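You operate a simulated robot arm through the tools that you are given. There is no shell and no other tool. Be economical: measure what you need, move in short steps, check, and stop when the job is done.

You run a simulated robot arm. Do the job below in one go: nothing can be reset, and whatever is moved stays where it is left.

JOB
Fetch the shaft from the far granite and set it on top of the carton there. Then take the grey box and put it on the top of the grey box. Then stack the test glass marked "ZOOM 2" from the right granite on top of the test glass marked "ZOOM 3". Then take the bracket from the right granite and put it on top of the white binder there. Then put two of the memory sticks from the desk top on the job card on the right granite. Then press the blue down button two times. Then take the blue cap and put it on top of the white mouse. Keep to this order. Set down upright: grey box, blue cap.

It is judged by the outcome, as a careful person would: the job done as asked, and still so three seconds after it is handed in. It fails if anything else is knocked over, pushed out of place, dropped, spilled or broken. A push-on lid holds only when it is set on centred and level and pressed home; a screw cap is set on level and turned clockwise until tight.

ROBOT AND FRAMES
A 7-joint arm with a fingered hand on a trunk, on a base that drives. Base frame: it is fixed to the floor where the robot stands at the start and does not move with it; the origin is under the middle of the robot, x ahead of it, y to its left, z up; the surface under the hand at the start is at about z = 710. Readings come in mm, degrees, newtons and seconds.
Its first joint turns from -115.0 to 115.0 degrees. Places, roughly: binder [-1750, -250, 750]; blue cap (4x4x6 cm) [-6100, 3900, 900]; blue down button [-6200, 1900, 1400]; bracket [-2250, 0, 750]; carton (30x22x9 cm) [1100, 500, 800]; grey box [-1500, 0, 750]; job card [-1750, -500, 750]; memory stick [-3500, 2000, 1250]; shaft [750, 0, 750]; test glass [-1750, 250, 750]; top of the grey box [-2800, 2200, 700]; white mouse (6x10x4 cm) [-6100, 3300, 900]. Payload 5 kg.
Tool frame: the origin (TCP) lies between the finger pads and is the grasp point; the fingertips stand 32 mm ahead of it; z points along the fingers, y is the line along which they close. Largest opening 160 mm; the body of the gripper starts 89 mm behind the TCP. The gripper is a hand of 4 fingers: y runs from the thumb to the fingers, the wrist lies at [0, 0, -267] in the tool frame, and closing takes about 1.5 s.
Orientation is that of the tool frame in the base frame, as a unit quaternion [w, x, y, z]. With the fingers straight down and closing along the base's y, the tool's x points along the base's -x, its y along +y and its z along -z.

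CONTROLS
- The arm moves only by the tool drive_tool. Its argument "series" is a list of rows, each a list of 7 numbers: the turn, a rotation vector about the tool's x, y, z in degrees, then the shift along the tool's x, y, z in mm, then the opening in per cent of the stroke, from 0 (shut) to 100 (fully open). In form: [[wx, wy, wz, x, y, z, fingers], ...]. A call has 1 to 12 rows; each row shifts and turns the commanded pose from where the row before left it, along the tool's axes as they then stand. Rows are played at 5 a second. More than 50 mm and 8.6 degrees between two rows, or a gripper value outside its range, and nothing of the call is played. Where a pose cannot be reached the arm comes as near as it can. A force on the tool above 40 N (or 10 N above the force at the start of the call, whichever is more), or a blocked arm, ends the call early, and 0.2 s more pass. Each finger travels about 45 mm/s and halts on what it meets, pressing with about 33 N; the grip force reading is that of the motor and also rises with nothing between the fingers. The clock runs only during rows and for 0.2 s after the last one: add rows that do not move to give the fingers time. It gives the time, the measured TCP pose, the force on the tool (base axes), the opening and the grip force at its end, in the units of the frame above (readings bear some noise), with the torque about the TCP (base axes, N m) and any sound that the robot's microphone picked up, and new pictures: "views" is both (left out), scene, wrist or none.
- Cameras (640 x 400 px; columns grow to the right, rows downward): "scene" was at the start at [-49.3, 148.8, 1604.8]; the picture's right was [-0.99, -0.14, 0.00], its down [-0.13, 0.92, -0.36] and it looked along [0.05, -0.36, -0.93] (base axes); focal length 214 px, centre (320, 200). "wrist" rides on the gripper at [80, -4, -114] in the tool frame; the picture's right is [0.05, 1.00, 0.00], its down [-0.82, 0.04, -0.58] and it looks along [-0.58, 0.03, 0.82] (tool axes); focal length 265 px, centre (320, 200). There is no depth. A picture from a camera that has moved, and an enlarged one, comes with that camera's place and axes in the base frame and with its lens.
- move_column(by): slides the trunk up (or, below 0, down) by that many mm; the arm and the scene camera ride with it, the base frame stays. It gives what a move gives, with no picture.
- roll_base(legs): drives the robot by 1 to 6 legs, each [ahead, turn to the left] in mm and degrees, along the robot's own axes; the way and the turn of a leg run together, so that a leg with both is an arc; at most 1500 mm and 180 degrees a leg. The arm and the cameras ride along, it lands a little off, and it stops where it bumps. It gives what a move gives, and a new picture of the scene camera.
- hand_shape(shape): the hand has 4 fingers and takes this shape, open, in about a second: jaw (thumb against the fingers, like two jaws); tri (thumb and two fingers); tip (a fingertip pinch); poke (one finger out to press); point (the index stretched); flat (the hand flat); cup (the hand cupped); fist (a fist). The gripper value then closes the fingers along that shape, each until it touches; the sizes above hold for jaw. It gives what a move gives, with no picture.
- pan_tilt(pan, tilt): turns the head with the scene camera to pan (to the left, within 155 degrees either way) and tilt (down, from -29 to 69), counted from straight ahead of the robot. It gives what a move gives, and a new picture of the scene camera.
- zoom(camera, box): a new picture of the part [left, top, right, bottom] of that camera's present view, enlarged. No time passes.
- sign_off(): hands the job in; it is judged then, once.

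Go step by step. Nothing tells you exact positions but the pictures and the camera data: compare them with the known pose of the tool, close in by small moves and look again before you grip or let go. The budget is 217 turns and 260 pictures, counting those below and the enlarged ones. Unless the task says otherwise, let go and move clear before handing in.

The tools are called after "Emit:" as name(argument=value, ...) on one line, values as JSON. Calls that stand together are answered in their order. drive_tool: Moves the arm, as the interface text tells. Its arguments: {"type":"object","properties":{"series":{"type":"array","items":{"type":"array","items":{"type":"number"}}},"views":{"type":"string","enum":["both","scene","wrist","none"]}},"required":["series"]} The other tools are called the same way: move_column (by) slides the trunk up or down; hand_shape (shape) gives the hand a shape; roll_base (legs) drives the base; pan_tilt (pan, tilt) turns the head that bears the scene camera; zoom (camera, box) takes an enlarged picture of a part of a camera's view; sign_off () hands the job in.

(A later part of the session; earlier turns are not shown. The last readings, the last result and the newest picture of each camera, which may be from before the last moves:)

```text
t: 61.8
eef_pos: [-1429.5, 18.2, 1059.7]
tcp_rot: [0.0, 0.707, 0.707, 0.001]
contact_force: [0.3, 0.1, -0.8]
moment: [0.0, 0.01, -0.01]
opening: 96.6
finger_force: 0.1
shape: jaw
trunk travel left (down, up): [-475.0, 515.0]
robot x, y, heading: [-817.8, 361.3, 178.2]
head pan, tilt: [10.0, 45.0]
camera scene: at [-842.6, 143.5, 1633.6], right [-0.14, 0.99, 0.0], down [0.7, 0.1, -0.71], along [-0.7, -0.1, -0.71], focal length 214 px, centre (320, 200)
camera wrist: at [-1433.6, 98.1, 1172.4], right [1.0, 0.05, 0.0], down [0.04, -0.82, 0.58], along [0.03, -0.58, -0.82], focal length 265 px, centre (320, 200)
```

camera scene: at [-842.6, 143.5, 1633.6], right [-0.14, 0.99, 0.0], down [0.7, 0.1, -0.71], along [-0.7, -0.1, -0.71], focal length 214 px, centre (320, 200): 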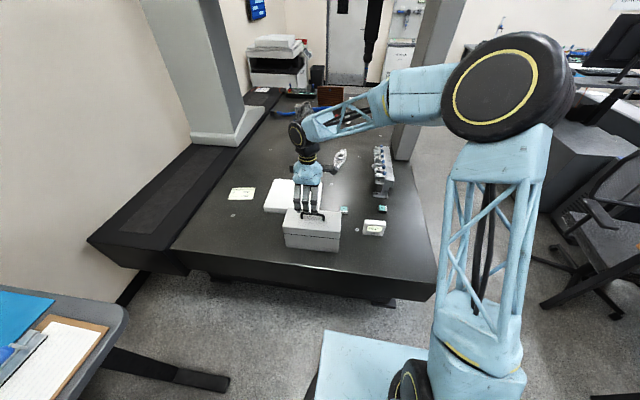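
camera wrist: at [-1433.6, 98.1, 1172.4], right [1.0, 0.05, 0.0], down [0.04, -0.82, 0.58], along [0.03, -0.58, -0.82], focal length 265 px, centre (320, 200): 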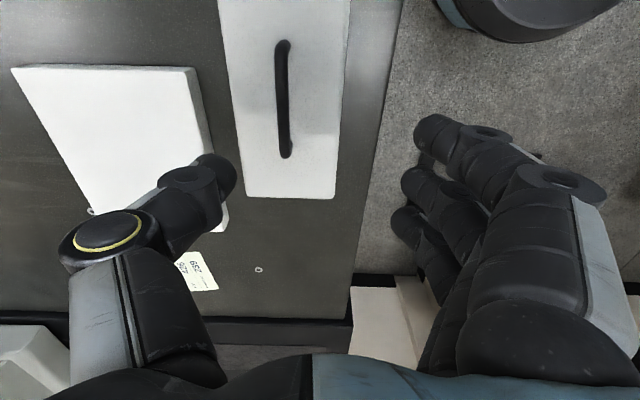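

Handle centred at (-1465, 17). I centre over it and descend partway for a check.

Emit:
drive_tool(series=[[0, 0, 0, 0, -35.5, 0, 60], [0, 0, 0, 0, 0, 40, 60], [0, 0, 0, 0, 0, 40, 50], [0, 0, 0, 0, 0, 25, 50], [0, 0, 0, 0, 0, 0, 50]])

Emit:
zoom(camera="scene", box=[250, 130, 370, 260])

```text
t: 63.0
eef_pos: [-1465.0, 18.9, 952.5]
tcp_rot: [0.001, 0.707, 0.707, 0.001]
contact_force: [0.6, 0.0, -0.6]
moment: [-0.01, 0.01, -0.01]
opening: 80.6
finger_force: 0.0
shape: jaw
trunk travel left (down, up): [-475.0, 515.0]
robot x, y, heading: [-814.9, 360.2, 178.4]
head pan, tilt: [10.0, 45.0]
camera scene: at [-842.8, 143.5, 1633.6], right [-0.14, 0.99, 0.0], down [0.7, 0.1, -0.71], along [-0.7, -0.1, -0.71], focal length 214 px, centre (320, 200)
camera wrist: at [-1468.6, 99.7, 1067.1], right [1.0, 0.05, 0.0], down [0.04, -0.82, 0.58], along [0.03, -0.58, -0.82], focal length 265 px, centre (320, 200)
```

scene: 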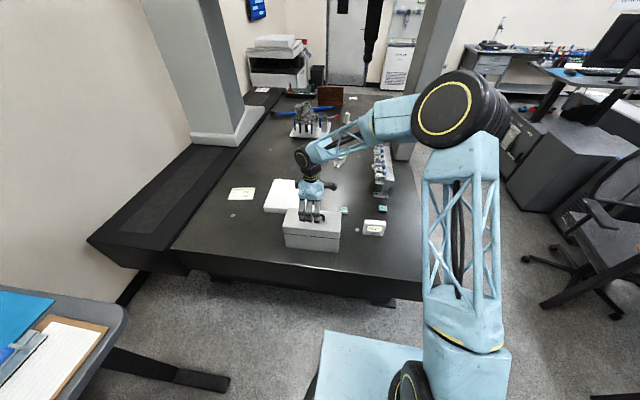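
wrist: 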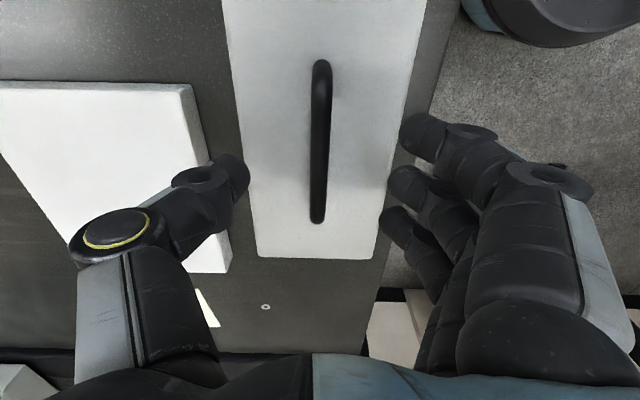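

```text
3.08 times, centred on (310, 195) of scene
camera zoom: at [-842.8, 143.5, 1633.6], right [-0.14, 0.99, 0.0], down [0.7, 0.1, -0.71], along [-0.7, -0.1, -0.71], focal length 660 px, centre (351, 215)
```

zoom: 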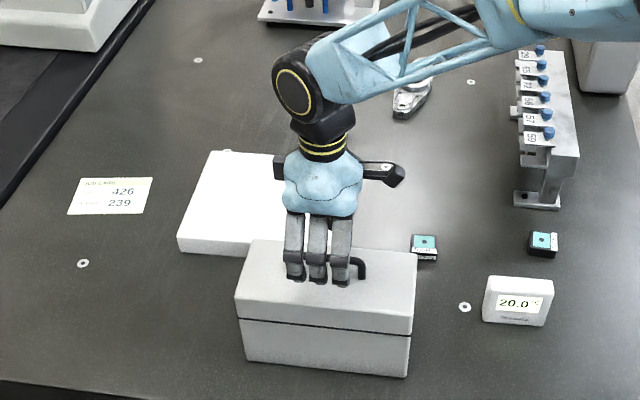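

The bar is centred between the fingers at z≈915. I descend 45 mm and close.

Emit:
drive_tool(series=[[0, 0, 0, 0, 0, 25, 50], [0, 0, 0, 0, 0, 12, 40], [0, 0, 0, 0, 0, 8, 30], [0, 0, 0, 0, 0, 0, 15], [0, 0, 0, 0, 0, 0, 0], [0, 0, 0, 0, 0, 0, 0], [0, 0, 0, 0, 0, 0, 0], [0, 0, 0, 0, 0, 0, 0], [0, 0, 0, 0, 0, 0, 0], [0, 0, 0, 0, 0, 0, 0]], views="wrist")

```text
t: 65.2
eef_pos: [-1465.8, 18.7, 910.6]
tcp_rot: [0.0, 0.708, 0.706, 0.0]
contact_force: [-9.6, -3.8, 27.6]
moment: [-0.13, -0.34, 0.01]
opening: 0.4
finger_force: 33.0
shape: jaw
trunk travel left (down, up): [-475.0, 515.0]
robot x, y, heading: [-817.5, 365.0, 178.0]
head pan, tilt: [10.0, 45.0]
camera wrist: at [-1469.3, 99.6, 1023.5], right [1.0, 0.05, 0.0], down [0.04, -0.82, 0.58], along [0.03, -0.58, -0.82], focal length 265 px, centre (320, 200)
```

wrist: 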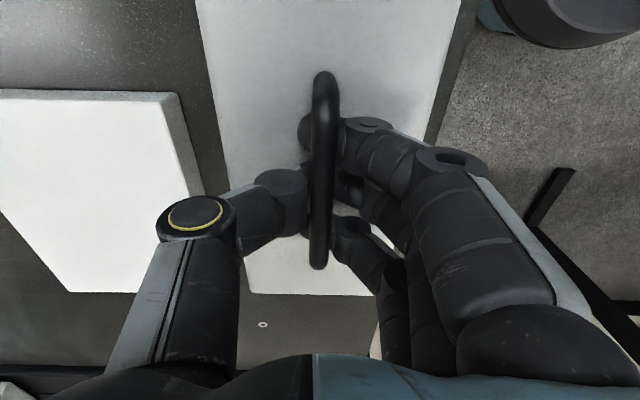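

The fingers have closed under the bar, so it's hooked. I lift a little and test.

Emit:
drive_tool(series=[[0, 0, 0, 0, 0, -8, 0], [0, 0, 0, 0, 0, -10, 0], [0, 0, 0, 0, 0, -15, 0], [0, 0, 0, 0, 0, -20, 0], [0, 0, 0, 0, 0, 0, 0]])

```text
t: 66.4
eef_pos: [-1467.4, 19.0, 961.2]
tcp_rot: [0.0, 0.708, 0.706, 0.002]
contact_force: [-0.1, 0.7, -15.5]
moment: [-0.02, 0.03, 0.01]
opening: 0.0
finger_force: 33.1
shape: jaw
trunk travel left (down, up): [-475.0, 515.0]
robot x, y, heading: [-815.6, 359.4, 177.9]
head pan, tilt: [10.0, 45.0]
camera scene: at [-843.6, 143.0, 1633.4], right [-0.14, 0.99, 0.0], down [0.7, 0.1, -0.71], along [-0.7, -0.1, -0.71], focal length 214 px, centre (320, 200)
camera wrist: at [-1471.0, 99.0, 1074.7], right [1.0, 0.05, 0.0], down [0.04, -0.82, 0.58], along [0.03, -0.57, -0.82], focal length 265 px, centre (320, 200)
```

scene: 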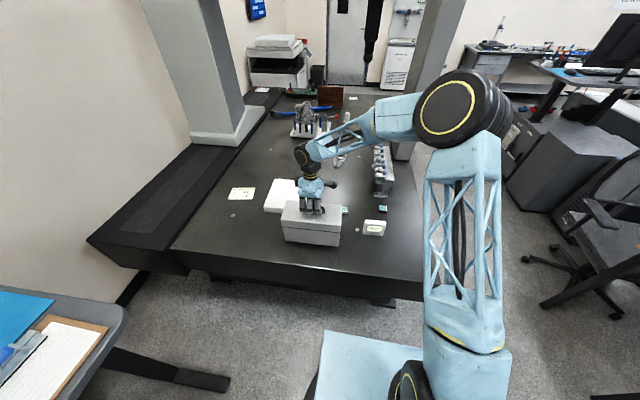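
wrist: 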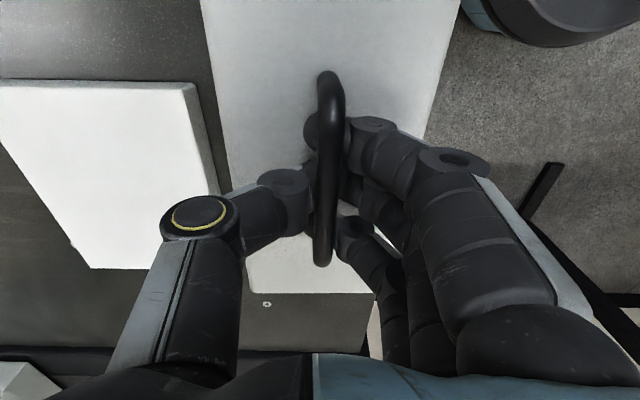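

Lifted (≈1.5 kg). I raise it further, pull it in towards the robot, and look toward the cabinet on the right.

Emit:
drive_tool(series=[[0, 0, 0, 0, 0, -30, 0], [0, 0, 0, 0, 0, -30, 0], [0, 0, 0, 0, 20, -30, 0], [0, 0, 0, 10, 30, 0, 0], [0, 0, 0, 15, 30, 0, 0], [0, 0, 0, 20, 30, 0, 0], [0, 0, 0, 25, 30, 0, 0], [0, 0, 0, 25, 30, 0, 0], [0, 0, 0, 25, 30, 0, 0], [0, 0, 0, 25, 20, 0, 0]], views="none")

Emit:
pan_tilt(pan=-50, tilt=35)

```text
t: 68.6
eef_pos: [-1245.3, 162.0, 1054.5]
tcp_rot: [-0.001, 0.708, 0.706, 0.001]
contact_force: [1.3, 0.3, -16.8]
moment: [-0.05, 0.0, -0.02]
opening: 0.0
finger_force: 33.3
shape: jaw
trunk travel left (down, up): [-475.0, 515.0]
robot x, y, heading: [-820.3, 358.9, 178.1]
head pan, tilt: [10.0, 45.0]
```

```text
t: 69.9
eef_pos: [-1244.6, 160.3, 1051.9]
tcp_rot: [0.0, 0.708, 0.706, 0.001]
contact_force: [-0.3, 0.3, -15.5]
moment: [0.0, 0.01, -0.01]
opening: 0.0
finger_force: 33.6
shape: jaw
trunk travel left (down, up): [-475.0, 515.0]
robot x, y, heading: [-819.7, 360.1, 178.3]
head pan, tilt: [-50.0, 35.0]
camera scene: at [-817.3, 224.0, 1648.4], right [0.79, 0.62, 0.0], down [0.36, -0.45, -0.82], along [-0.51, 0.64, -0.57], focal length 214 px, centre (320, 200)
```

scene: 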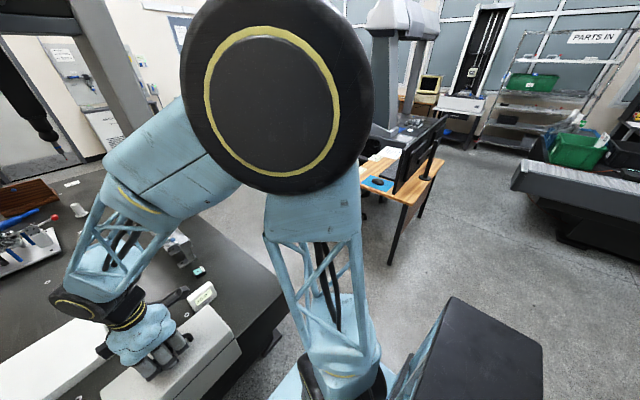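

I plan the route: back off, turn right, go up to y≈1100, then left along the corridor towards the cabinet.

Emit:
roll_base(legs=[[-250, 0], [0, -90], [750, 0], [0, 90]])

Emit:
pan_tilt(pan=-30, tilt=25)

```text
t: 83.5
eef_pos: [-970.9, 903.9, 1054.4]
tcp_rot: [-0.001, 0.697, 0.717, 0.002]
contact_force: [1.0, 0.2, -15.0]
moment: [0.0, 0.05, 0.04]
opening: 0.0
finger_force: 32.3
shape: jaw
trunk travel left (down, up): [-475.0, 515.0]
robot x, y, heading: [-548.3, 1112.0, 179.5]
head pan, tilt: [-50.0, 35.0]
camera scene: at [-545.7, 978.0, 1648.4], right [0.77, 0.64, 0.0], down [0.37, -0.44, -0.82], along [-0.52, 0.63, -0.57], focal length 214 px, centre (320, 200)
```

scene: 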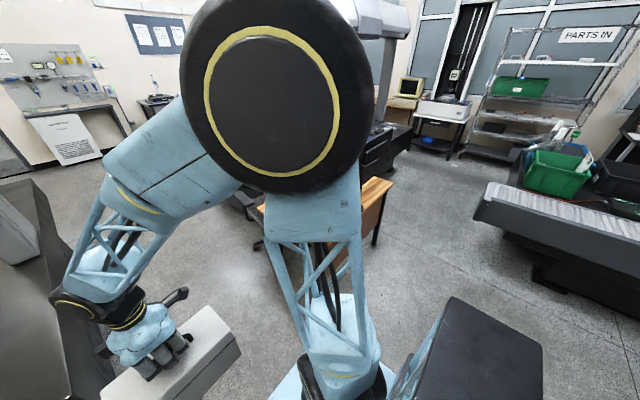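

```text
t: 84.3
eef_pos: [-972.1, 902.6, 1052.9]
tcp_rot: [0.001, 0.697, 0.717, 0.002]
contact_force: [1.1, 0.2, -15.4]
moment: [0.0, 0.0, -0.01]
opening: 0.0
finger_force: 33.0
shape: jaw
trunk travel left (down, up): [-475.0, 515.0]
robot x, y, heading: [-553.0, 1114.2, 179.7]
head pan, tilt: [-30.0, 25.0]
camera scene: at [-569.0, 956.9, 1664.1], right [0.5, 0.86, 0.0], down [0.37, -0.21, -0.91], along [-0.78, 0.46, -0.42], focal length 214 px, centre (320, 200)
```

scene: 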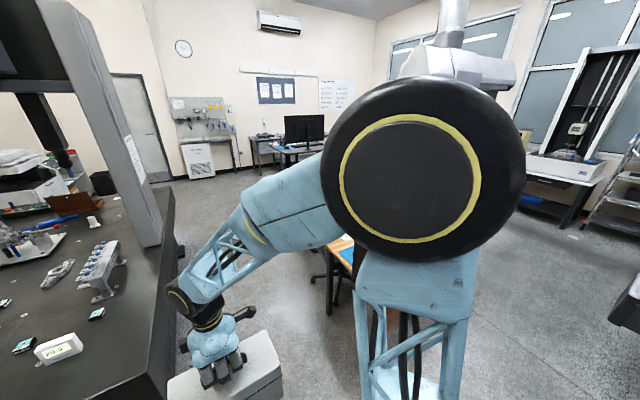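

Emit:
roll_base(legs=[[1100, 0]])

Emit:
pan_tilt(pan=-15, tilt=30)

```text
t: 90.0
eef_pos: [-2073.4, 895.0, 1053.2]
tcp_rot: [-0.001, 0.693, 0.721, 0.001]
contact_force: [-0.6, -0.2, -15.4]
moment: [-0.04, 0.06, 0.02]
opening: 0.0
finger_force: 32.7
shape: jaw
trunk travel left (down, up): [-475.0, 515.0]
robot x, y, heading: [-1654.7, 1107.9, -179.6]
head pan, tilt: [-30.0, 25.0]
camera scene: at [-1671.1, 953.2, 1664.1], right [0.49, 0.87, 0.0], down [0.37, -0.21, -0.91], along [-0.79, 0.45, -0.42], focal length 214 px, centre (320, 200)
```

scene: 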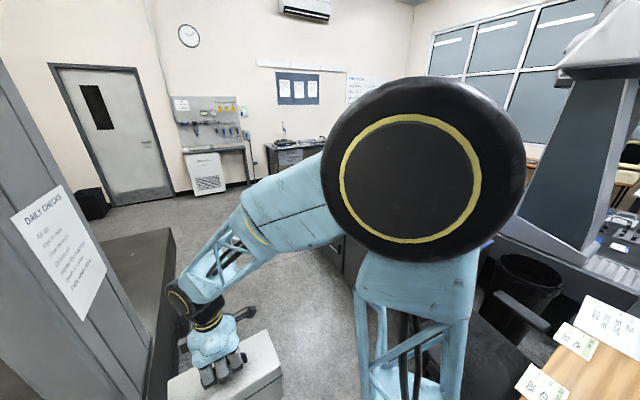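

```text
t: 90.8
eef_pos: [-2073.5, 894.6, 1053.3]
tcp_rot: [0.0, 0.693, 0.721, 0.0]
contact_force: [0.0, 1.1, -15.6]
moment: [-0.01, 0.01, -0.02]
opening: 0.0
finger_force: 33.3
shape: jaw
trunk travel left (down, up): [-475.0, 515.0]
robot x, y, heading: [-1655.9, 1112.9, -179.4]
head pan, tilt: [-15.0, 30.0]
camera scene: at [-1678.4, 930.5, 1656.2], right [0.25, 0.97, 0.0], down [0.48, -0.12, -0.87], along [-0.84, 0.22, -0.5], focal length 214 px, centre (320, 200)
```

scene: 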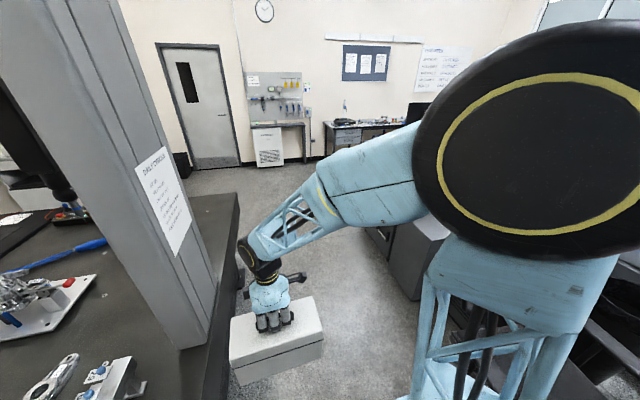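

The cabinet's near corner is at about (-2610, 2010). I drive on to x≈-2750 and turn to face it.

Emit:
roll_base(legs=[[1100, 0], [0, -90]])

Emit:
pan_tilt(pan=0, tilt=40)

```text
t: 100.3
eef_pos: [-2967.4, 1507.5, 1052.3]
tcp_rot: [0.001, 0.999, 0.033, 0.001]
contact_force: [0.2, 0.5, -16.4]
moment: [0.03, -0.07, -0.01]
opening: 0.0
finger_force: 33.4
shape: jaw
trunk travel left (down, up): [-475.0, 515.0]
robot x, y, heading: [-2741.3, 1092.8, 92.1]
head pan, tilt: [-15.0, 30.0]
camera scene: at [-2920.3, 1116.1, 1656.2], right [0.97, -0.22, 0.0], down [-0.11, -0.49, -0.87], along [0.19, 0.84, -0.5], focal length 214 px, centre (320, 200)
```

scene: 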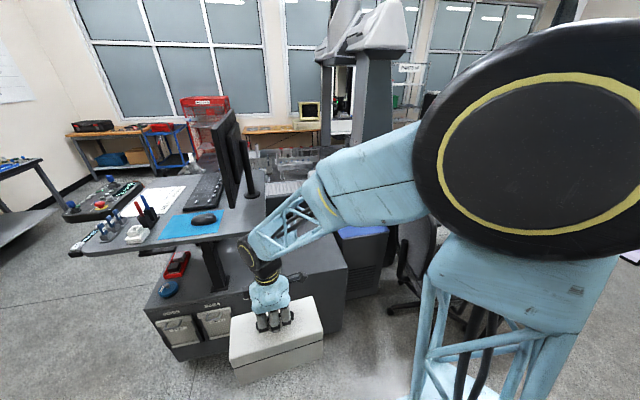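

```text
t: 101.1
eef_pos: [-2967.5, 1506.7, 1052.8]
tcp_rot: [0.002, 0.999, 0.033, 0.0]
contact_force: [0.7, -0.3, -16.3]
moment: [0.03, -0.03, 0.01]
opening: 0.2
finger_force: 33.1
shape: jaw
trunk travel left (down, up): [-475.0, 515.0]
robot x, y, heading: [-2741.3, 1095.9, 92.1]
head pan, tilt: [0.0, 40.0]
camera scene: at [-2943.6, 1112.9, 1640.8], right [1.0, 0.03, 0.0], down [0.02, -0.64, -0.77], along [-0.03, 0.77, -0.64], focal length 214 px, centre (320, 200)
```

scene: 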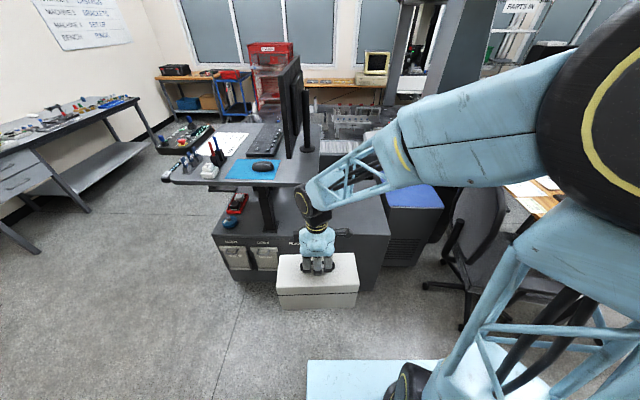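

The cabinet top spans x≈-3580…-2580, y≈1900…2330, with the standing desk overhanging it left of x≈-2965. I'll place the box at about (-2760, 2090): drive 200 mm closer first.

Emit:
roll_base(legs=[[200, 0]])

Emit:
drive_tool(series=[[0, 0, 0, 0, 40, 0, 0], [0, 0, 0, 0, 40, 0, 0], [0, 0, 0, 0, 40, 0, 0], [0, 0, 0, 0, 45, 0, 0], [0, 0, 0, 0, 40, 0, 0]])

```text
t: 102.7
eef_pos: [-2974.8, 1707.9, 1051.6]
tcp_rot: [0.002, 0.999, 0.033, 0.002]
contact_force: [0.5, -0.1, -15.8]
moment: [0.01, -0.01, -0.01]
opening: 0.1
finger_force: 33.0
shape: jaw
trunk travel left (down, up): [-475.0, 515.0]
robot x, y, heading: [-2747.3, 1290.7, 92.1]
head pan, tilt: [0.0, 40.0]
camera scene: at [-2950.8, 1313.8, 1640.7], right [1.0, 0.04, 0.0], down [0.02, -0.64, -0.77], along [-0.03, 0.76, -0.64], focal length 214 px, centre (320, 200)
```

scene: 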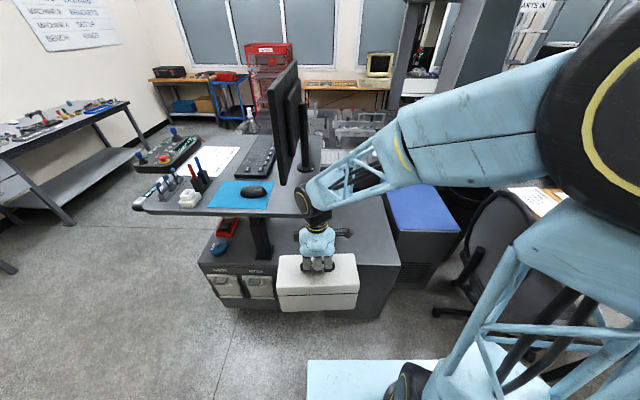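

```text
t: 103.9
eef_pos: [-2980.5, 1518.0, 1066.3]
tcp_rot: [0.022, 0.999, 0.026, 0.006]
contact_force: [1.5, 5.1, -11.0]
moment: [0.18, -0.1, 0.01]
opening: 0.0
finger_force: 32.4
shape: jaw
out of reach, approached as far as the arm can: row 4, 5
trunk travel left (down, up): [-475.0, 515.0]
robot x, y, heading: [-2747.0, 1292.0, 92.0]
head pan, tilt: [0.0, 40.0]
camera scene: at [-2949.0, 1312.7, 1643.5], right [1.0, 0.03, 0.0], down [0.02, -0.64, -0.77], along [-0.03, 0.77, -0.64], focal length 214 px, centre (320, 200)
camera wrist: at [-2901.5, 1531.6, 1179.1], right [0.1, -0.99, 0.05], down [-0.82, -0.06, 0.57], along [-0.56, -0.1, -0.82], focal length 265 px, centre (320, 200)
```

scene: 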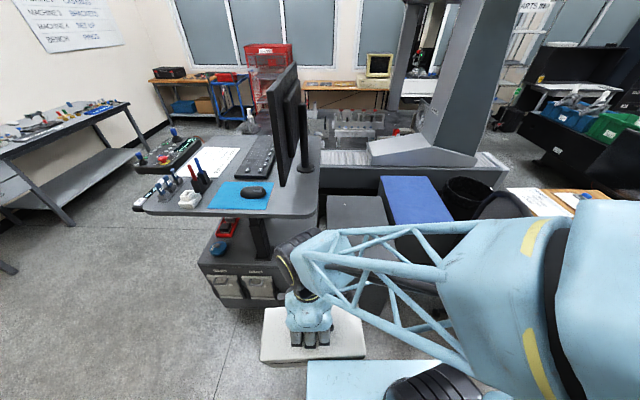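
wrist: 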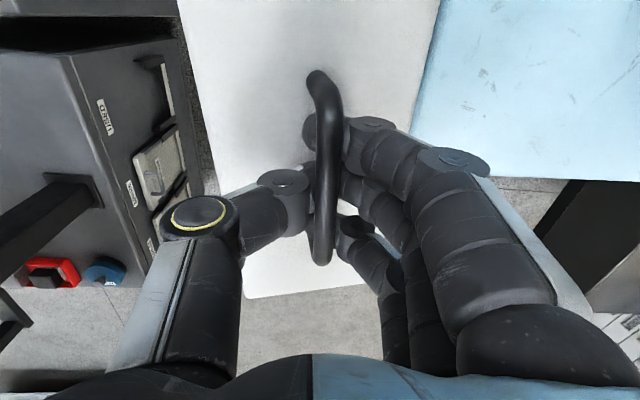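

I moved it the wrong way (tool y is now base -y). I bring it back and shift to x≈-2760.

Emit:
drive_tool(series=[[0, 0, 0, 0, -40, 0, 0], [0, 0, 0, 20, -40, 0, 0], [0, 0, 0, 30, -35, 0, 0], [0, 0, 0, 40, -30, 0, 0], [0, 0, 0, 40, -20, 0, 0], [0, 0, 0, 40, -20, 0, 0], [0, 0, 0, 40, -20, 0, 0]])

```text
t: 105.7
eef_pos: [-2746.7, 1740.6, 1080.9]
tcp_rot: [-0.007, 1.0, -0.019, 0.012]
contact_force: [-1.3, -0.7, -15.0]
moment: [-0.01, 0.13, 0.07]
opening: 0.1
finger_force: 32.6
shape: jaw
trunk travel left (down, up): [-475.0, 515.0]
robot x, y, heading: [-2745.5, 1297.8, 92.3]
head pan, tilt: [0.0, 40.0]
stopped in row 7: the arm was blocked; the commanded pose is now the measured one
camera scene: at [-2951.2, 1313.8, 1640.7], right [1.0, 0.03, 0.0], down [0.02, -0.64, -0.77], along [-0.03, 0.77, -0.64], focal length 214 px, centre (320, 200)
camera wrist: at [-2668.7, 1740.0, 1194.7], right [0.01, -1.0, -0.01], down [-0.83, -0.02, 0.56], along [-0.56, 0.0, -0.83], focal length 265 px, centre (320, 200)
```

scene: 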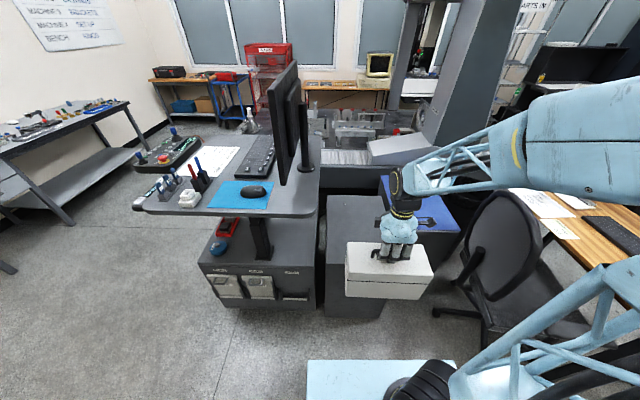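
wrist: 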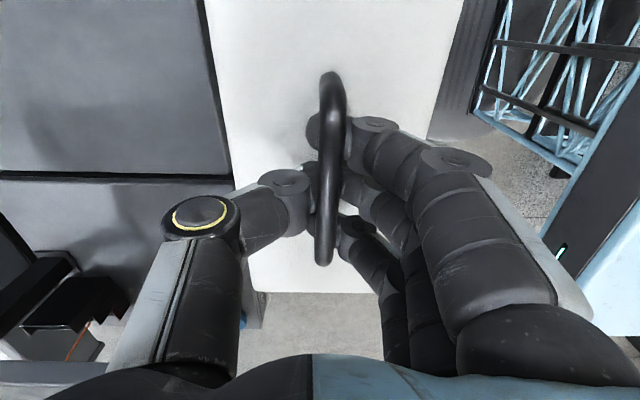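

The target grey box is the separate block, x≈-2945…-2620, front edge y≈1925. I extend the hand forward to y≈2080.

Emit:
drive_tool(series=[[0, 0, 0, -2, -45, 0, 0], [0, 0, 0, -2, -45, 0, 0], [0, 0, 0, -2, -45, 0, 0], [0, 0, 0, -2, -45, 0, 0], [0, 0, 0, -2, -45, 0, 0], [0, 0, 0, -2, -45, 0, 0], [0, 0, 0, -2, -45, 0, 0], [0, 0, 0, 0, 0, 0, 0]])

Emit:
zoom(camera="scene", box=[260, 130, 480, 330])

```text
t: 107.5
eef_pos: [-2712.7, 1886.5, 1153.9]
tcp_rot: [-0.008, 1.0, -0.018, 0.011]
contact_force: [-7.2, 2.2, -15.8]
moment: [0.05, 0.63, 0.07]
opening: 0.0
finger_force: 33.3
shape: jaw
out of reach, approached as far as the arm can: row 3, 4, 5, 6, 7
trunk travel left (down, up): [-475.0, 515.0]
robot x, y, heading: [-2747.2, 1297.0, 92.2]
head pan, tilt: [0.0, 40.0]
camera scene: at [-2954.0, 1315.1, 1640.3], right [1.0, 0.04, 0.0], down [0.02, -0.64, -0.76], along [-0.03, 0.76, -0.64], focal length 214 px, centre (320, 200)
camera wrist: at [-2634.3, 1885.7, 1268.1], right [0.02, -1.0, -0.02], down [-0.83, -0.02, 0.56], along [-0.56, 0.0, -0.83], focal length 265 px, centre (320, 200)
```

scene: 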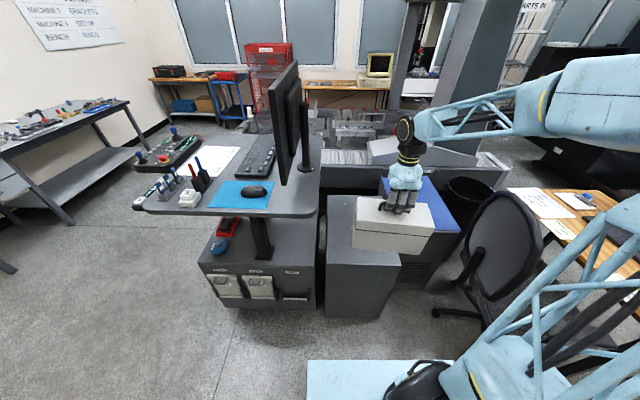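
wrist: 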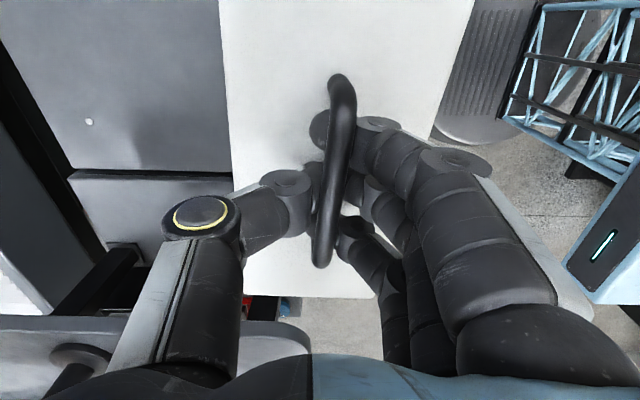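

```text
2.00 times, centred on (370, 230) of scene
camera zoom: at [-2954.0, 1315.1, 1640.3], right [1.0, 0.04, 0.0], down [0.02, -0.64, -0.76], along [-0.03, 0.76, -0.64], focal length 429 px, centre (220, 140)
```

zoom: 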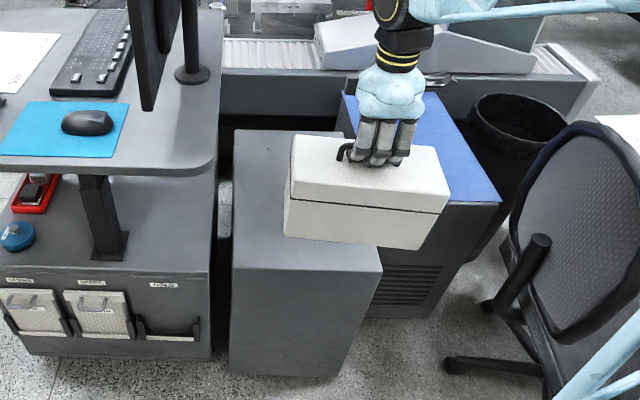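

The block's top is clear, but the wrist is at its yaw limit in this pose. I rotate the hand back by 90° — the box then lies lengthwise on the block, which fits too.

Emit:
drive_tool(series=[[0, 0, 8.2, 0, 0, 0, 0], [0, 0, 8.2, 0, 0, 0, 0], [0, 0, 8.2, 0, 0, 0, 0], [0, 0, 8.2, 0, 0, 0, 0], [0, 0, 8.2, 0, 0, 0, 0], [0, 0, 8.2, 0, 0, 0, 0], [0, 0, 8.2, 0, 0, 0, 0], [0, 0, 8.2, 0, 0, 0, 0], [0, 0, 8.2, 0, 0, 0, 0], [0, 0, 8.2, 0, 0, 0, 0], [0, 0, 6, 0, 0, 0, 0], [0, 0, 0, 0, 0, 0, 0]])

```text
t: 110.1
eef_pos: [-2710.1, 1881.1, 1155.1]
tcp_rot: [0.013, -0.706, 0.708, -0.002]
contact_force: [0.3, 0.0, -16.1]
moment: [-0.07, -0.01, 0.01]
opening: 0.0
finger_force: 33.0
shape: jaw
trunk travel left (down, up): [-475.0, 515.0]
robot x, y, heading: [-2745.6, 1294.7, 92.0]
head pan, tilt: [0.0, 40.0]
camera scene: at [-2950.1, 1313.9, 1640.9], right [1.0, 0.04, 0.0], down [0.02, -0.64, -0.77], along [-0.03, 0.77, -0.64], focal length 214 px, centre (320, 200)
camera wrist: at [-2708.0, 1800.2, 1266.8], right [-1.0, -0.05, -0.02], down [-0.05, 0.81, 0.59], along [-0.01, 0.59, -0.81], focal length 265 px, centre (320, 200)
```

scene: 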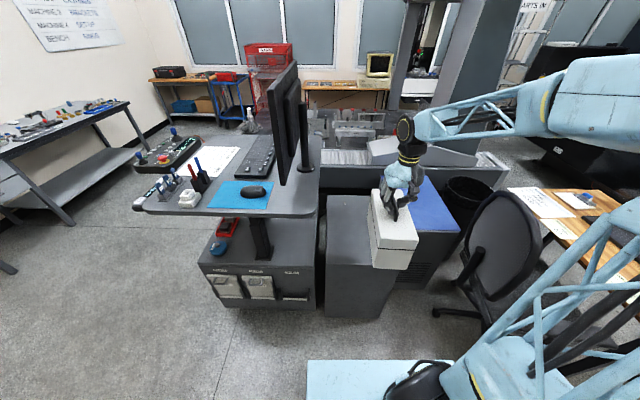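
wrist: 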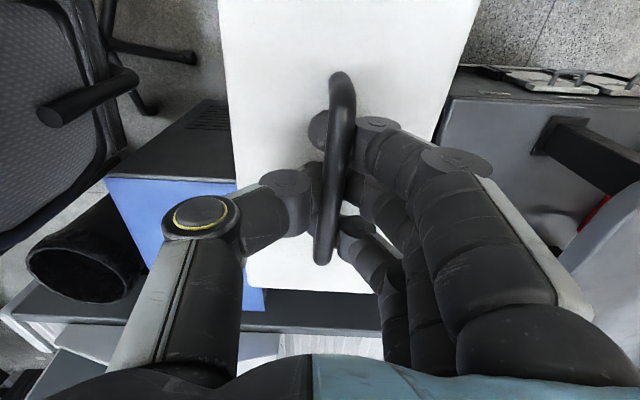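

Now the box is lengthwise. I level the hand slightly and move to (-2760, 2110).

Emit:
drive_tool(series=[[-1.2, 0.9, 0, -46, 10, 0, 0], [0, 0, 0, -46, 10, 0, 0], [0, 0, 0, -46, 10, 0, 0], [0, 0, 0, -46, 10, 0, 0], [0, 0, 0, -46, 10, 0, 0], [0, 0, 0, 0, 0, 40, 0], [0, 0, 0, 0, 0, 40, 0], [0, 0, 0, 0, 0, 40, 0], [0, 0, 0, 0, 0, 0, 0]])

Emit:
zoom(camera="scene", box=[280, 130, 480, 330])

```text
t: 112.1
eef_pos: [-2704.8, 1864.5, 1110.1]
tcp_rot: [0.001, -0.707, 0.707, 0.002]
contact_force: [-0.1, -0.2, -15.0]
moment: [-0.05, -0.02, -0.05]
opening: 0.0
finger_force: 32.5
shape: jaw
out of reach, approached as far as the arm can: row 1, 2, 3, 4, 5, 6, 7, 8
trunk travel left (down, up): [-475.0, 515.0]
robot x, y, heading: [-2745.8, 1296.6, 91.9]
head pan, tilt: [0.0, 40.0]
camera scene: at [-2950.1, 1313.9, 1640.9], right [1.0, 0.04, 0.0], down [0.02, -0.64, -0.77], along [-0.03, 0.77, -0.64], focal length 214 px, centre (320, 200)
camera wrist: at [-2700.7, 1782.6, 1222.9], right [-1.0, -0.05, 0.0], down [-0.04, 0.81, 0.58], along [-0.03, 0.58, -0.81], focal length 265 px, centre (320, 200)
```

scene: 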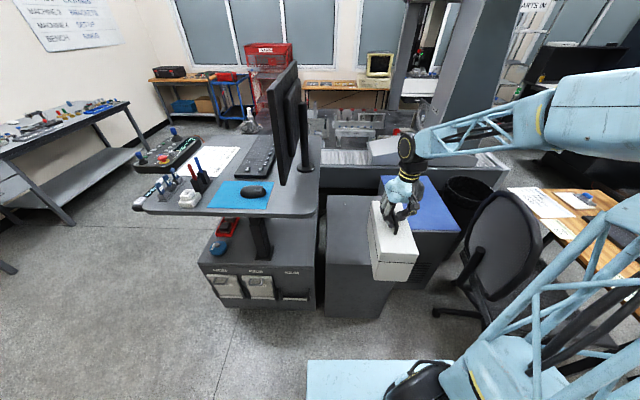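
wrist: 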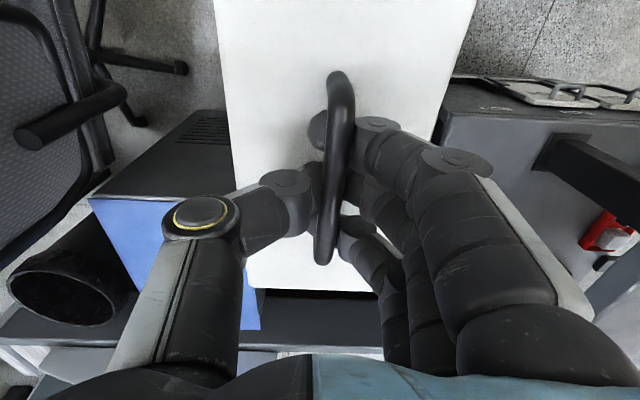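

```text
2.00 times, centred on (380, 230) of scene
camera zoom: at [-2950.1, 1313.9, 1640.9], right [1.0, 0.04, 0.0], down [0.02, -0.64, -0.77], along [-0.03, 0.77, -0.64], focal length 429 px, centre (200, 140)
```

zoom: 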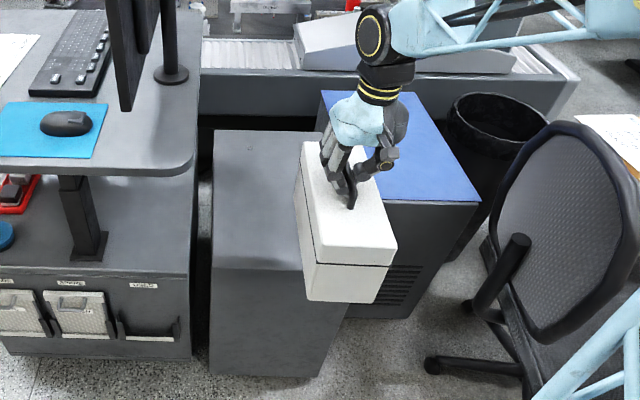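

The arm is stuck in a limiting posture here. I'll swing the hand to the robot's left (where it worked before), then turn the base right so the block lies to its left front.

Emit:
drive_tool(series=[[0, 0, 0, 27.5, 20, 0, 0], [0, 0, 0, 27.5, 30, 0, 0], [0, 0, 0, 27.5, 30, 0, 0], [0, 0, 0, 27.5, 35, 0, 0], [0, 0, 0, 27.5, 35, 0, 0], [0, 0, 0, 27.5, 35, 0, 0]], views="scene")

```text
t: 113.5
eef_pos: [-2892.7, 1699.4, 1111.2]
tcp_rot: [0.001, -0.706, 0.709, -0.001]
contact_force: [-2.1, -0.2, -15.6]
moment: [0.01, 0.05, 0.01]
opening: 0.0
finger_force: 33.4
shape: jaw
trunk travel left (down, up): [-475.0, 515.0]
robot x, y, heading: [-2743.8, 1293.5, 92.0]
head pan, tilt: [0.0, 40.0]
camera scene: at [-2951.4, 1313.1, 1640.7], right [1.0, 0.04, 0.0], down [0.02, -0.64, -0.77], along [-0.03, 0.77, -0.64], focal length 214 px, centre (320, 200)
```

scene: 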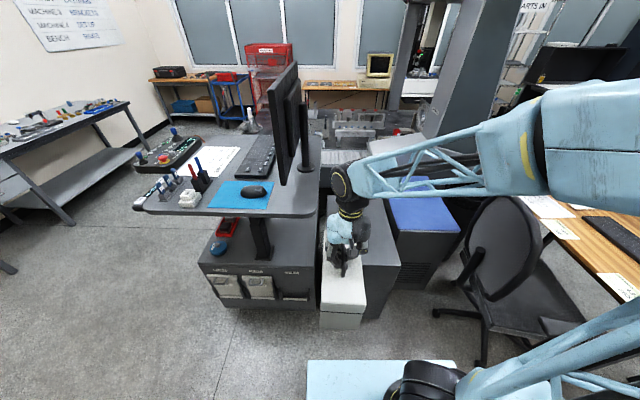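

Emit:
roll_base(legs=[[0, -28]])

Emit:
drive_tool(series=[[0, 0, 0, -40, 20, 0, 0], [0, 0, 0, -40, 20, 0, 0], [0, 0, 0, -40, 20, 0, 0]])

```text
t: 115.3
eef_pos: [-2688.3, 1719.4, 1111.1]
tcp_rot: [0.0, -0.516, 0.857, -0.001]
contact_force: [-0.1, -0.2, -16.0]
moment: [-0.05, -0.09, -0.02]
opening: 0.1
finger_force: 33.4
shape: jaw
trunk travel left (down, up): [-475.0, 515.0]
robot x, y, heading: [-2751.4, 1293.9, 64.1]
head pan, tilt: [0.0, 40.0]
camera scene: at [-2918.4, 1406.3, 1640.9], right [0.9, -0.43, 0.0], down [-0.28, -0.58, -0.77], along [0.33, 0.69, -0.64], focal length 214 px, centre (320, 200)
```

scene: 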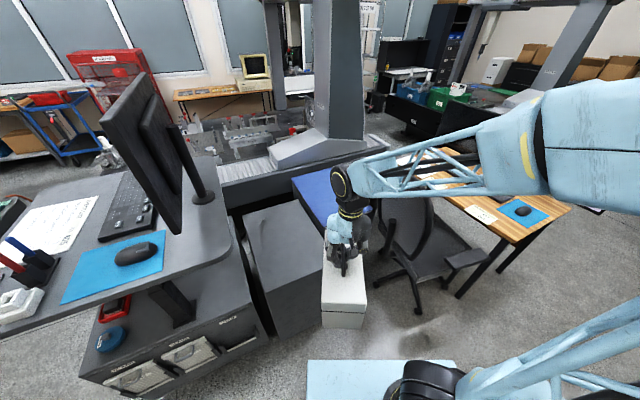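

```text
t: 116.1
eef_pos: [-2683.7, 1854.2, 1109.5]
tcp_rot: [-0.001, -0.516, 0.857, 0.0]
contact_force: [-1.2, 0.8, -16.0]
moment: [0.01, 0.0, -0.02]
opening: 0.0
finger_force: 32.9
shape: jaw
trunk travel left (down, up): [-475.0, 515.0]
robot x, y, heading: [-2747.8, 1294.5, 64.5]
head pan, tilt: [0.0, 40.0]
camera scene: at [-2918.4, 1407.6, 1640.6], right [0.9, -0.43, 0.0], down [-0.28, -0.58, -0.76], along [0.33, 0.69, -0.64], focal length 214 px, centre (320, 200)
camera wrist: at [-2717.5, 1781.8, 1222.2], right [-0.91, 0.42, 0.0], down [0.34, 0.74, 0.58], along [0.24, 0.52, -0.82], focal length 265 px, centre (320, 200)
```

scene: 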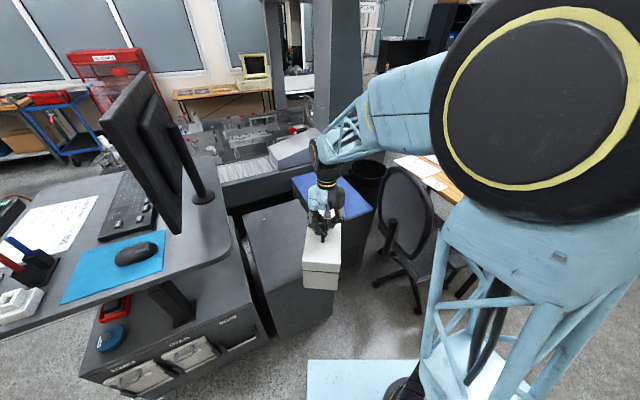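
wrist: 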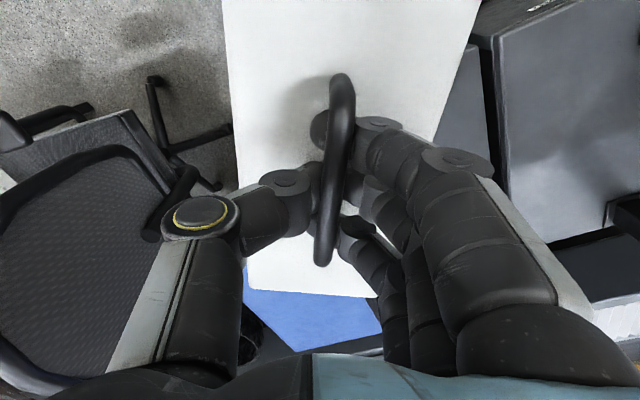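

The posture recovered. I turn the hand so that the box is square to the block and extend to (-2760, 2120).

Emit:
drive_tool(series=[[0, 0, -8.5, 0, 0, 0, 0], [0, 0, -8.5, 0, 0, 0, 0], [0, 0, -8.5, 0, 0, 0, 0], [0, 0, 0, -44, 13, 0, 0], [0, 0, 0, -44, 13, 0, 0], [0, 0, 0, -44, 13, 0, 0], [0, 0, 0, -44, 13, 0, 0], [0, 0, 0, -44, 13, 0, 0], [0, 0, 0, -44, 13, 0, 0], [0, 0, 0, 0, 0, 0, 0]])

```text
t: 118.3
eef_pos: [-2750.6, 2120.3, 1110.0]
tcp_rot: [0.0, -0.691, 0.723, -0.001]
contact_force: [0.3, -0.6, -15.4]
moment: [-0.03, -0.09, 0.06]
opening: 0.1
finger_force: 33.1
shape: jaw
trunk travel left (down, up): [-475.0, 515.0]
robot x, y, heading: [-2747.7, 1291.4, 64.3]
head pan, tilt: [0.0, 40.0]
camera scene: at [-2918.5, 1406.4, 1641.0], right [0.9, -0.43, 0.0], down [-0.28, -0.58, -0.77], along [0.33, 0.69, -0.64], focal length 214 px, centre (320, 200)
camera wrist: at [-2749.3, 2040.5, 1222.7], right [-1.0, -0.01, 0.0], down [-0.01, 0.82, 0.58], along [0.0, 0.58, -0.82], focal length 265 px, centre (320, 200)
```

scene: 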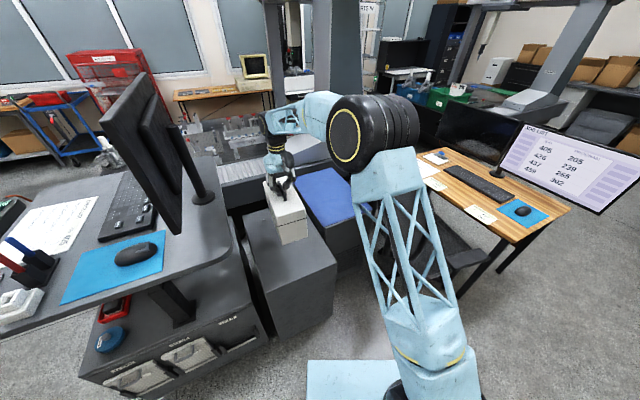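
wrist: 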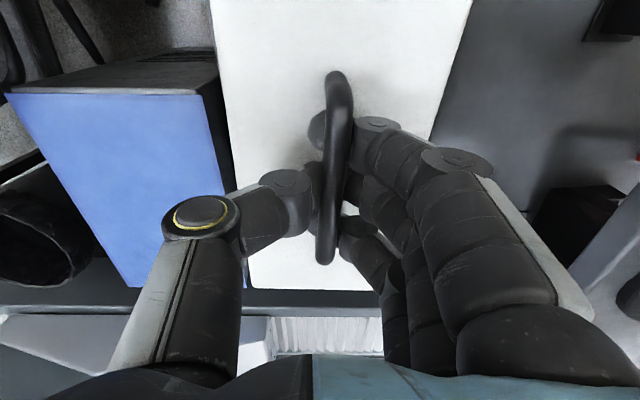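

The box is over the block. Descend to just above, then slowly to contact.

Emit:
drive_tool(series=[[0, 0, 0, 0, 0, 40, 0], [0, 0, 0, 0, 0, 40, 0], [0, 0, 0, 0, 0, 40, 0], [0, 0, 0, 0, 0, 30, 0], [0, 0, 0, 0, 0, 0, 0]], views="scene")

Emit:
zoom(camera="scene", box=[200, 130, 380, 330])

```text
t: 119.5
eef_pos: [-2750.6, 2121.6, 959.2]
tcp_rot: [0.001, -0.693, 0.721, 0.0]
contact_force: [0.3, -0.8, -15.0]
moment: [-0.01, -0.03, -0.05]
opening: 0.2
finger_force: 33.4
shape: jaw
trunk travel left (down, up): [-475.0, 515.0]
robot x, y, heading: [-2747.5, 1293.3, 64.3]
head pan, tilt: [0.0, 40.0]
camera scene: at [-2918.7, 1407.2, 1640.8], right [0.9, -0.43, 0.0], down [-0.28, -0.58, -0.77], along [0.33, 0.69, -0.64], focal length 214 px, centre (320, 200)
```

scene: 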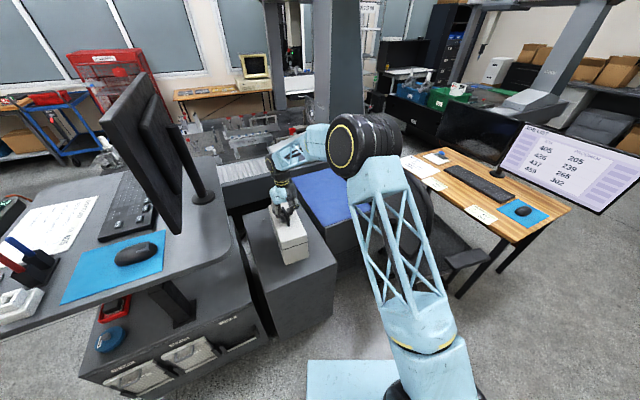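

```text
2.00 times, centred on (290, 230) of scene
camera zoom: at [-2918.7, 1407.2, 1640.8], right [0.9, -0.43, 0.0], down [-0.28, -0.58, -0.77], along [0.33, 0.69, -0.64], focal length 429 px, centre (380, 140)
```

zoom: 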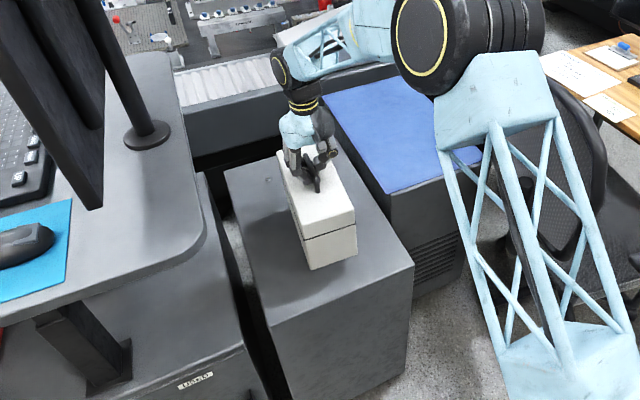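

Emit:
drive_tool(series=[[0, 0, 0, 0, 0, 8, 0], [0, 0, 0, 0, 0, 8, 0], [0, 0, 0, 0, 0, 0, 0]], views="none")

Emit:
drive_tool(series=[[0, 0, 0, 0, 0, 6, 0], [0, 0, 0, 0, 0, 6, 0], [0, 0, 0, 0, 0, 0, 0]], views="none")

Emit:
drive_tool(series=[[0, 0, 0, 0, 0, 5, 0], [0, 0, 0, 0, 0, 5, 0], [0, 0, 0, 0, 0, 0, 0]], views="scene")

```text
t: 120.3
eef_pos: [-2751.8, 2121.8, 944.6]
tcp_rot: [0.001, -0.693, 0.721, -0.002]
contact_force: [0.4, -0.9, -15.7]
moment: [0.03, -0.05, -0.03]
opening: 0.0
finger_force: 33.2
shape: jaw
trunk travel left (down, up): [-475.0, 515.0]
robot x, y, heading: [-2745.9, 1295.3, 64.2]
head pan, tilt: [0.0, 40.0]
```

```text
t: 121.1
eef_pos: [-2750.4, 2121.3, 934.0]
tcp_rot: [0.001, -0.693, 0.721, -0.002]
contact_force: [0.2, -0.1, -15.7]
moment: [-0.02, -0.07, 0.02]
opening: 0.2
finger_force: 32.8
shape: jaw
trunk travel left (down, up): [-475.0, 515.0]
robot x, y, heading: [-2751.7, 1291.8, 64.3]
head pan, tilt: [0.0, 40.0]
```

```text
t: 121.9
eef_pos: [-2749.7, 2120.5, 922.6]
tcp_rot: [-0.001, -0.693, 0.721, -0.002]
contact_force: [-0.2, -0.1, -16.5]
moment: [0.04, -0.04, -0.02]
opening: 0.0
finger_force: 32.8
shape: jaw
trunk travel left (down, up): [-475.0, 515.0]
robot x, y, heading: [-2747.7, 1292.8, 64.0]
head pan, tilt: [0.0, 40.0]
camera scene: at [-2918.8, 1407.2, 1640.8], right [0.9, -0.43, 0.0], down [-0.28, -0.58, -0.77], along [0.33, 0.69, -0.64], focal length 214 px, centre (320, 200)
```

scene: 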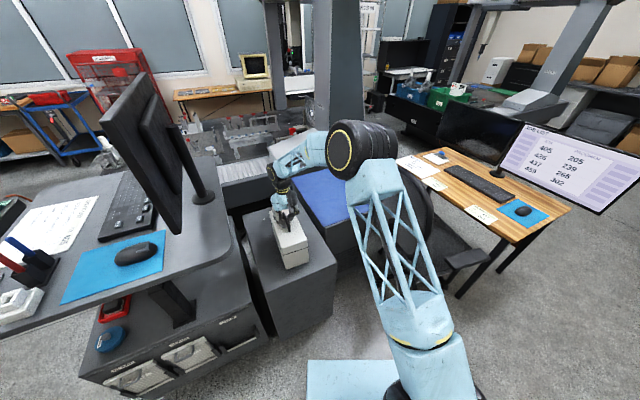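

Emit:
drive_tool(series=[[0, 0, 0, 0, 0, 4, 0], [0, 0, 0, 0, 0, 4, 0], [0, 0, 0, 0, 0, 4, 0]], views="none")

Emit:
drive_tool(series=[[0, 0, 0, 0, 0, 4, 0], [0, 0, 0, 0, 0, 4, 0], [0, 0, 0, 0, 0, 4, 0]], views="none")

Emit:
drive_tool(series=[[0, 0, 0, 0, 0, 4, 0], [0, 0, 0, 0, 0, 4, 0], [0, 0, 0, 0, 0, 4, 0]], views="scene")

```text
t: 122.7
eef_pos: [-2751.4, 2119.2, 910.3]
tcp_rot: [0.0, -0.693, 0.721, -0.001]
contact_force: [0.5, 0.6, -15.9]
moment: [0.03, -0.07, -0.02]
opening: 0.0
finger_force: 33.1
shape: jaw
trunk travel left (down, up): [-475.0, 515.0]
robot x, y, heading: [-2746.9, 1296.1, 64.3]
head pan, tilt: [0.0, 40.0]
```

```text
t: 123.5
eef_pos: [-2751.2, 2120.2, 902.9]
tcp_rot: [0.002, -0.692, 0.722, 0.002]
contact_force: [3.9, -0.2, 12.4]
moment: [-0.01, 0.29, 0.02]
opening: 0.0
finger_force: 32.3
shape: jaw
trunk travel left (down, up): [-475.0, 515.0]
robot x, y, heading: [-2748.0, 1295.0, 64.3]
head pan, tilt: [0.0, 40.0]
```

```text
t: 124.0
eef_pos: [-2752.0, 2120.4, 901.0]
tcp_rot: [0.003, -0.692, 0.722, 0.003]
contact_force: [3.9, -10.3, 23.4]
moment: [-0.42, 0.39, 0.08]
opening: 0.0
finger_force: 32.9
shape: jaw
trunk travel left (down, up): [-475.0, 515.0]
robot x, y, heading: [-2753.1, 1298.6, 64.3]
head pan, tilt: [0.0, 40.0]
stopped in row 2: the force on the tool passed its limit at 43 N (the readings are from after the stop); the commanded pose is now the measured one
camera scene: at [-2918.4, 1402.8, 1641.2], right [0.9, -0.43, 0.0], down [-0.28, -0.58, -0.77], along [0.33, 0.69, -0.64], focal length 214 px, centre (320, 200)
```

scene: 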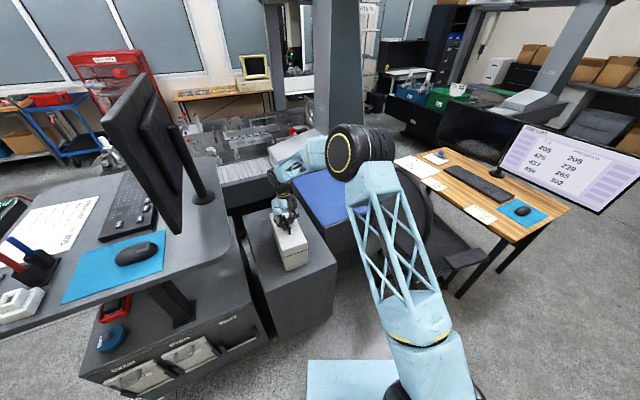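

The box is seated. I ease off, open the fingers and lift away.

Emit:
drive_tool(series=[[0, 0, 0, 0, 0, -3, 0], [0, 0, 0, 0, 0, 0, 20], [0, 0, 0, 0, 0, 0, 40], [0, 0, 0, 0, 0, 0, 50], [0, 0, 0, 0, 0, 0, 50], [0, 0, 0, 0, 0, 0, 50], [0, 0, 0, 0, 0, -15, 50], [0, 0, 0, 0, 0, -30, 50], [0, 0, 0, 0, 0, -40, 50], [0, 0, 0, 0, 0, -40, 50]])

```text
t: 126.2
eef_pos: [-2750.5, 2121.0, 1024.9]
tcp_rot: [0.002, -0.692, 0.722, 0.002]
contact_force: [0.2, -0.5, 0.1]
moment: [0.04, 0.02, 0.02]
opening: 79.3
finger_force: 0.0
shape: jaw
trunk travel left (down, up): [-475.0, 515.0]
robot x, y, heading: [-2750.3, 1296.0, 64.2]
head pan, tilt: [0.0, 40.0]
camera scene: at [-2918.6, 1405.5, 1640.9], right [0.9, -0.43, 0.0], down [-0.28, -0.58, -0.77], along [0.33, 0.69, -0.64], focal length 214 px, centre (320, 200)
camera wrist: at [-2750.3, 2039.4, 1136.9], right [-1.0, -0.01, 0.0], down [-0.01, 0.81, 0.58], along [-0.01, 0.58, -0.81], focal length 265 px, centre (320, 200)
```

scene: 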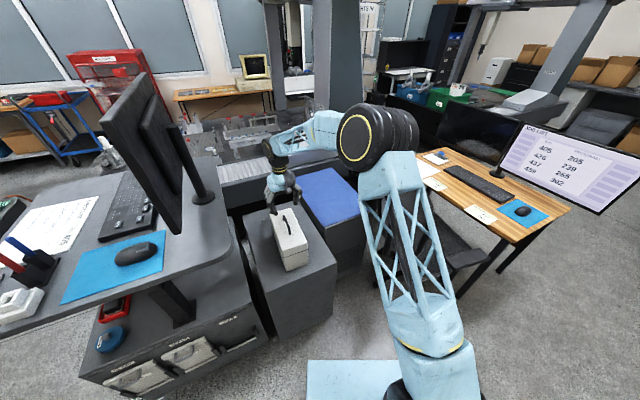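
wrist: 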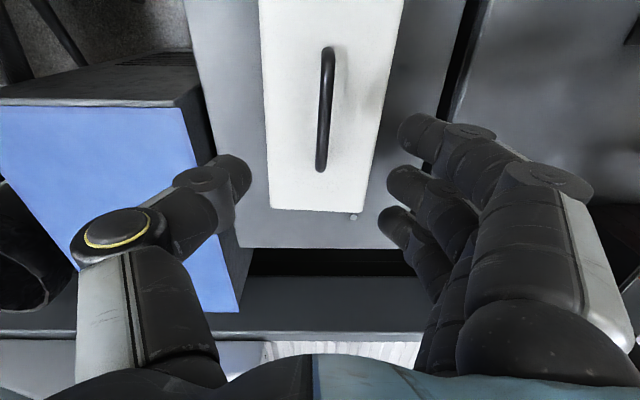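

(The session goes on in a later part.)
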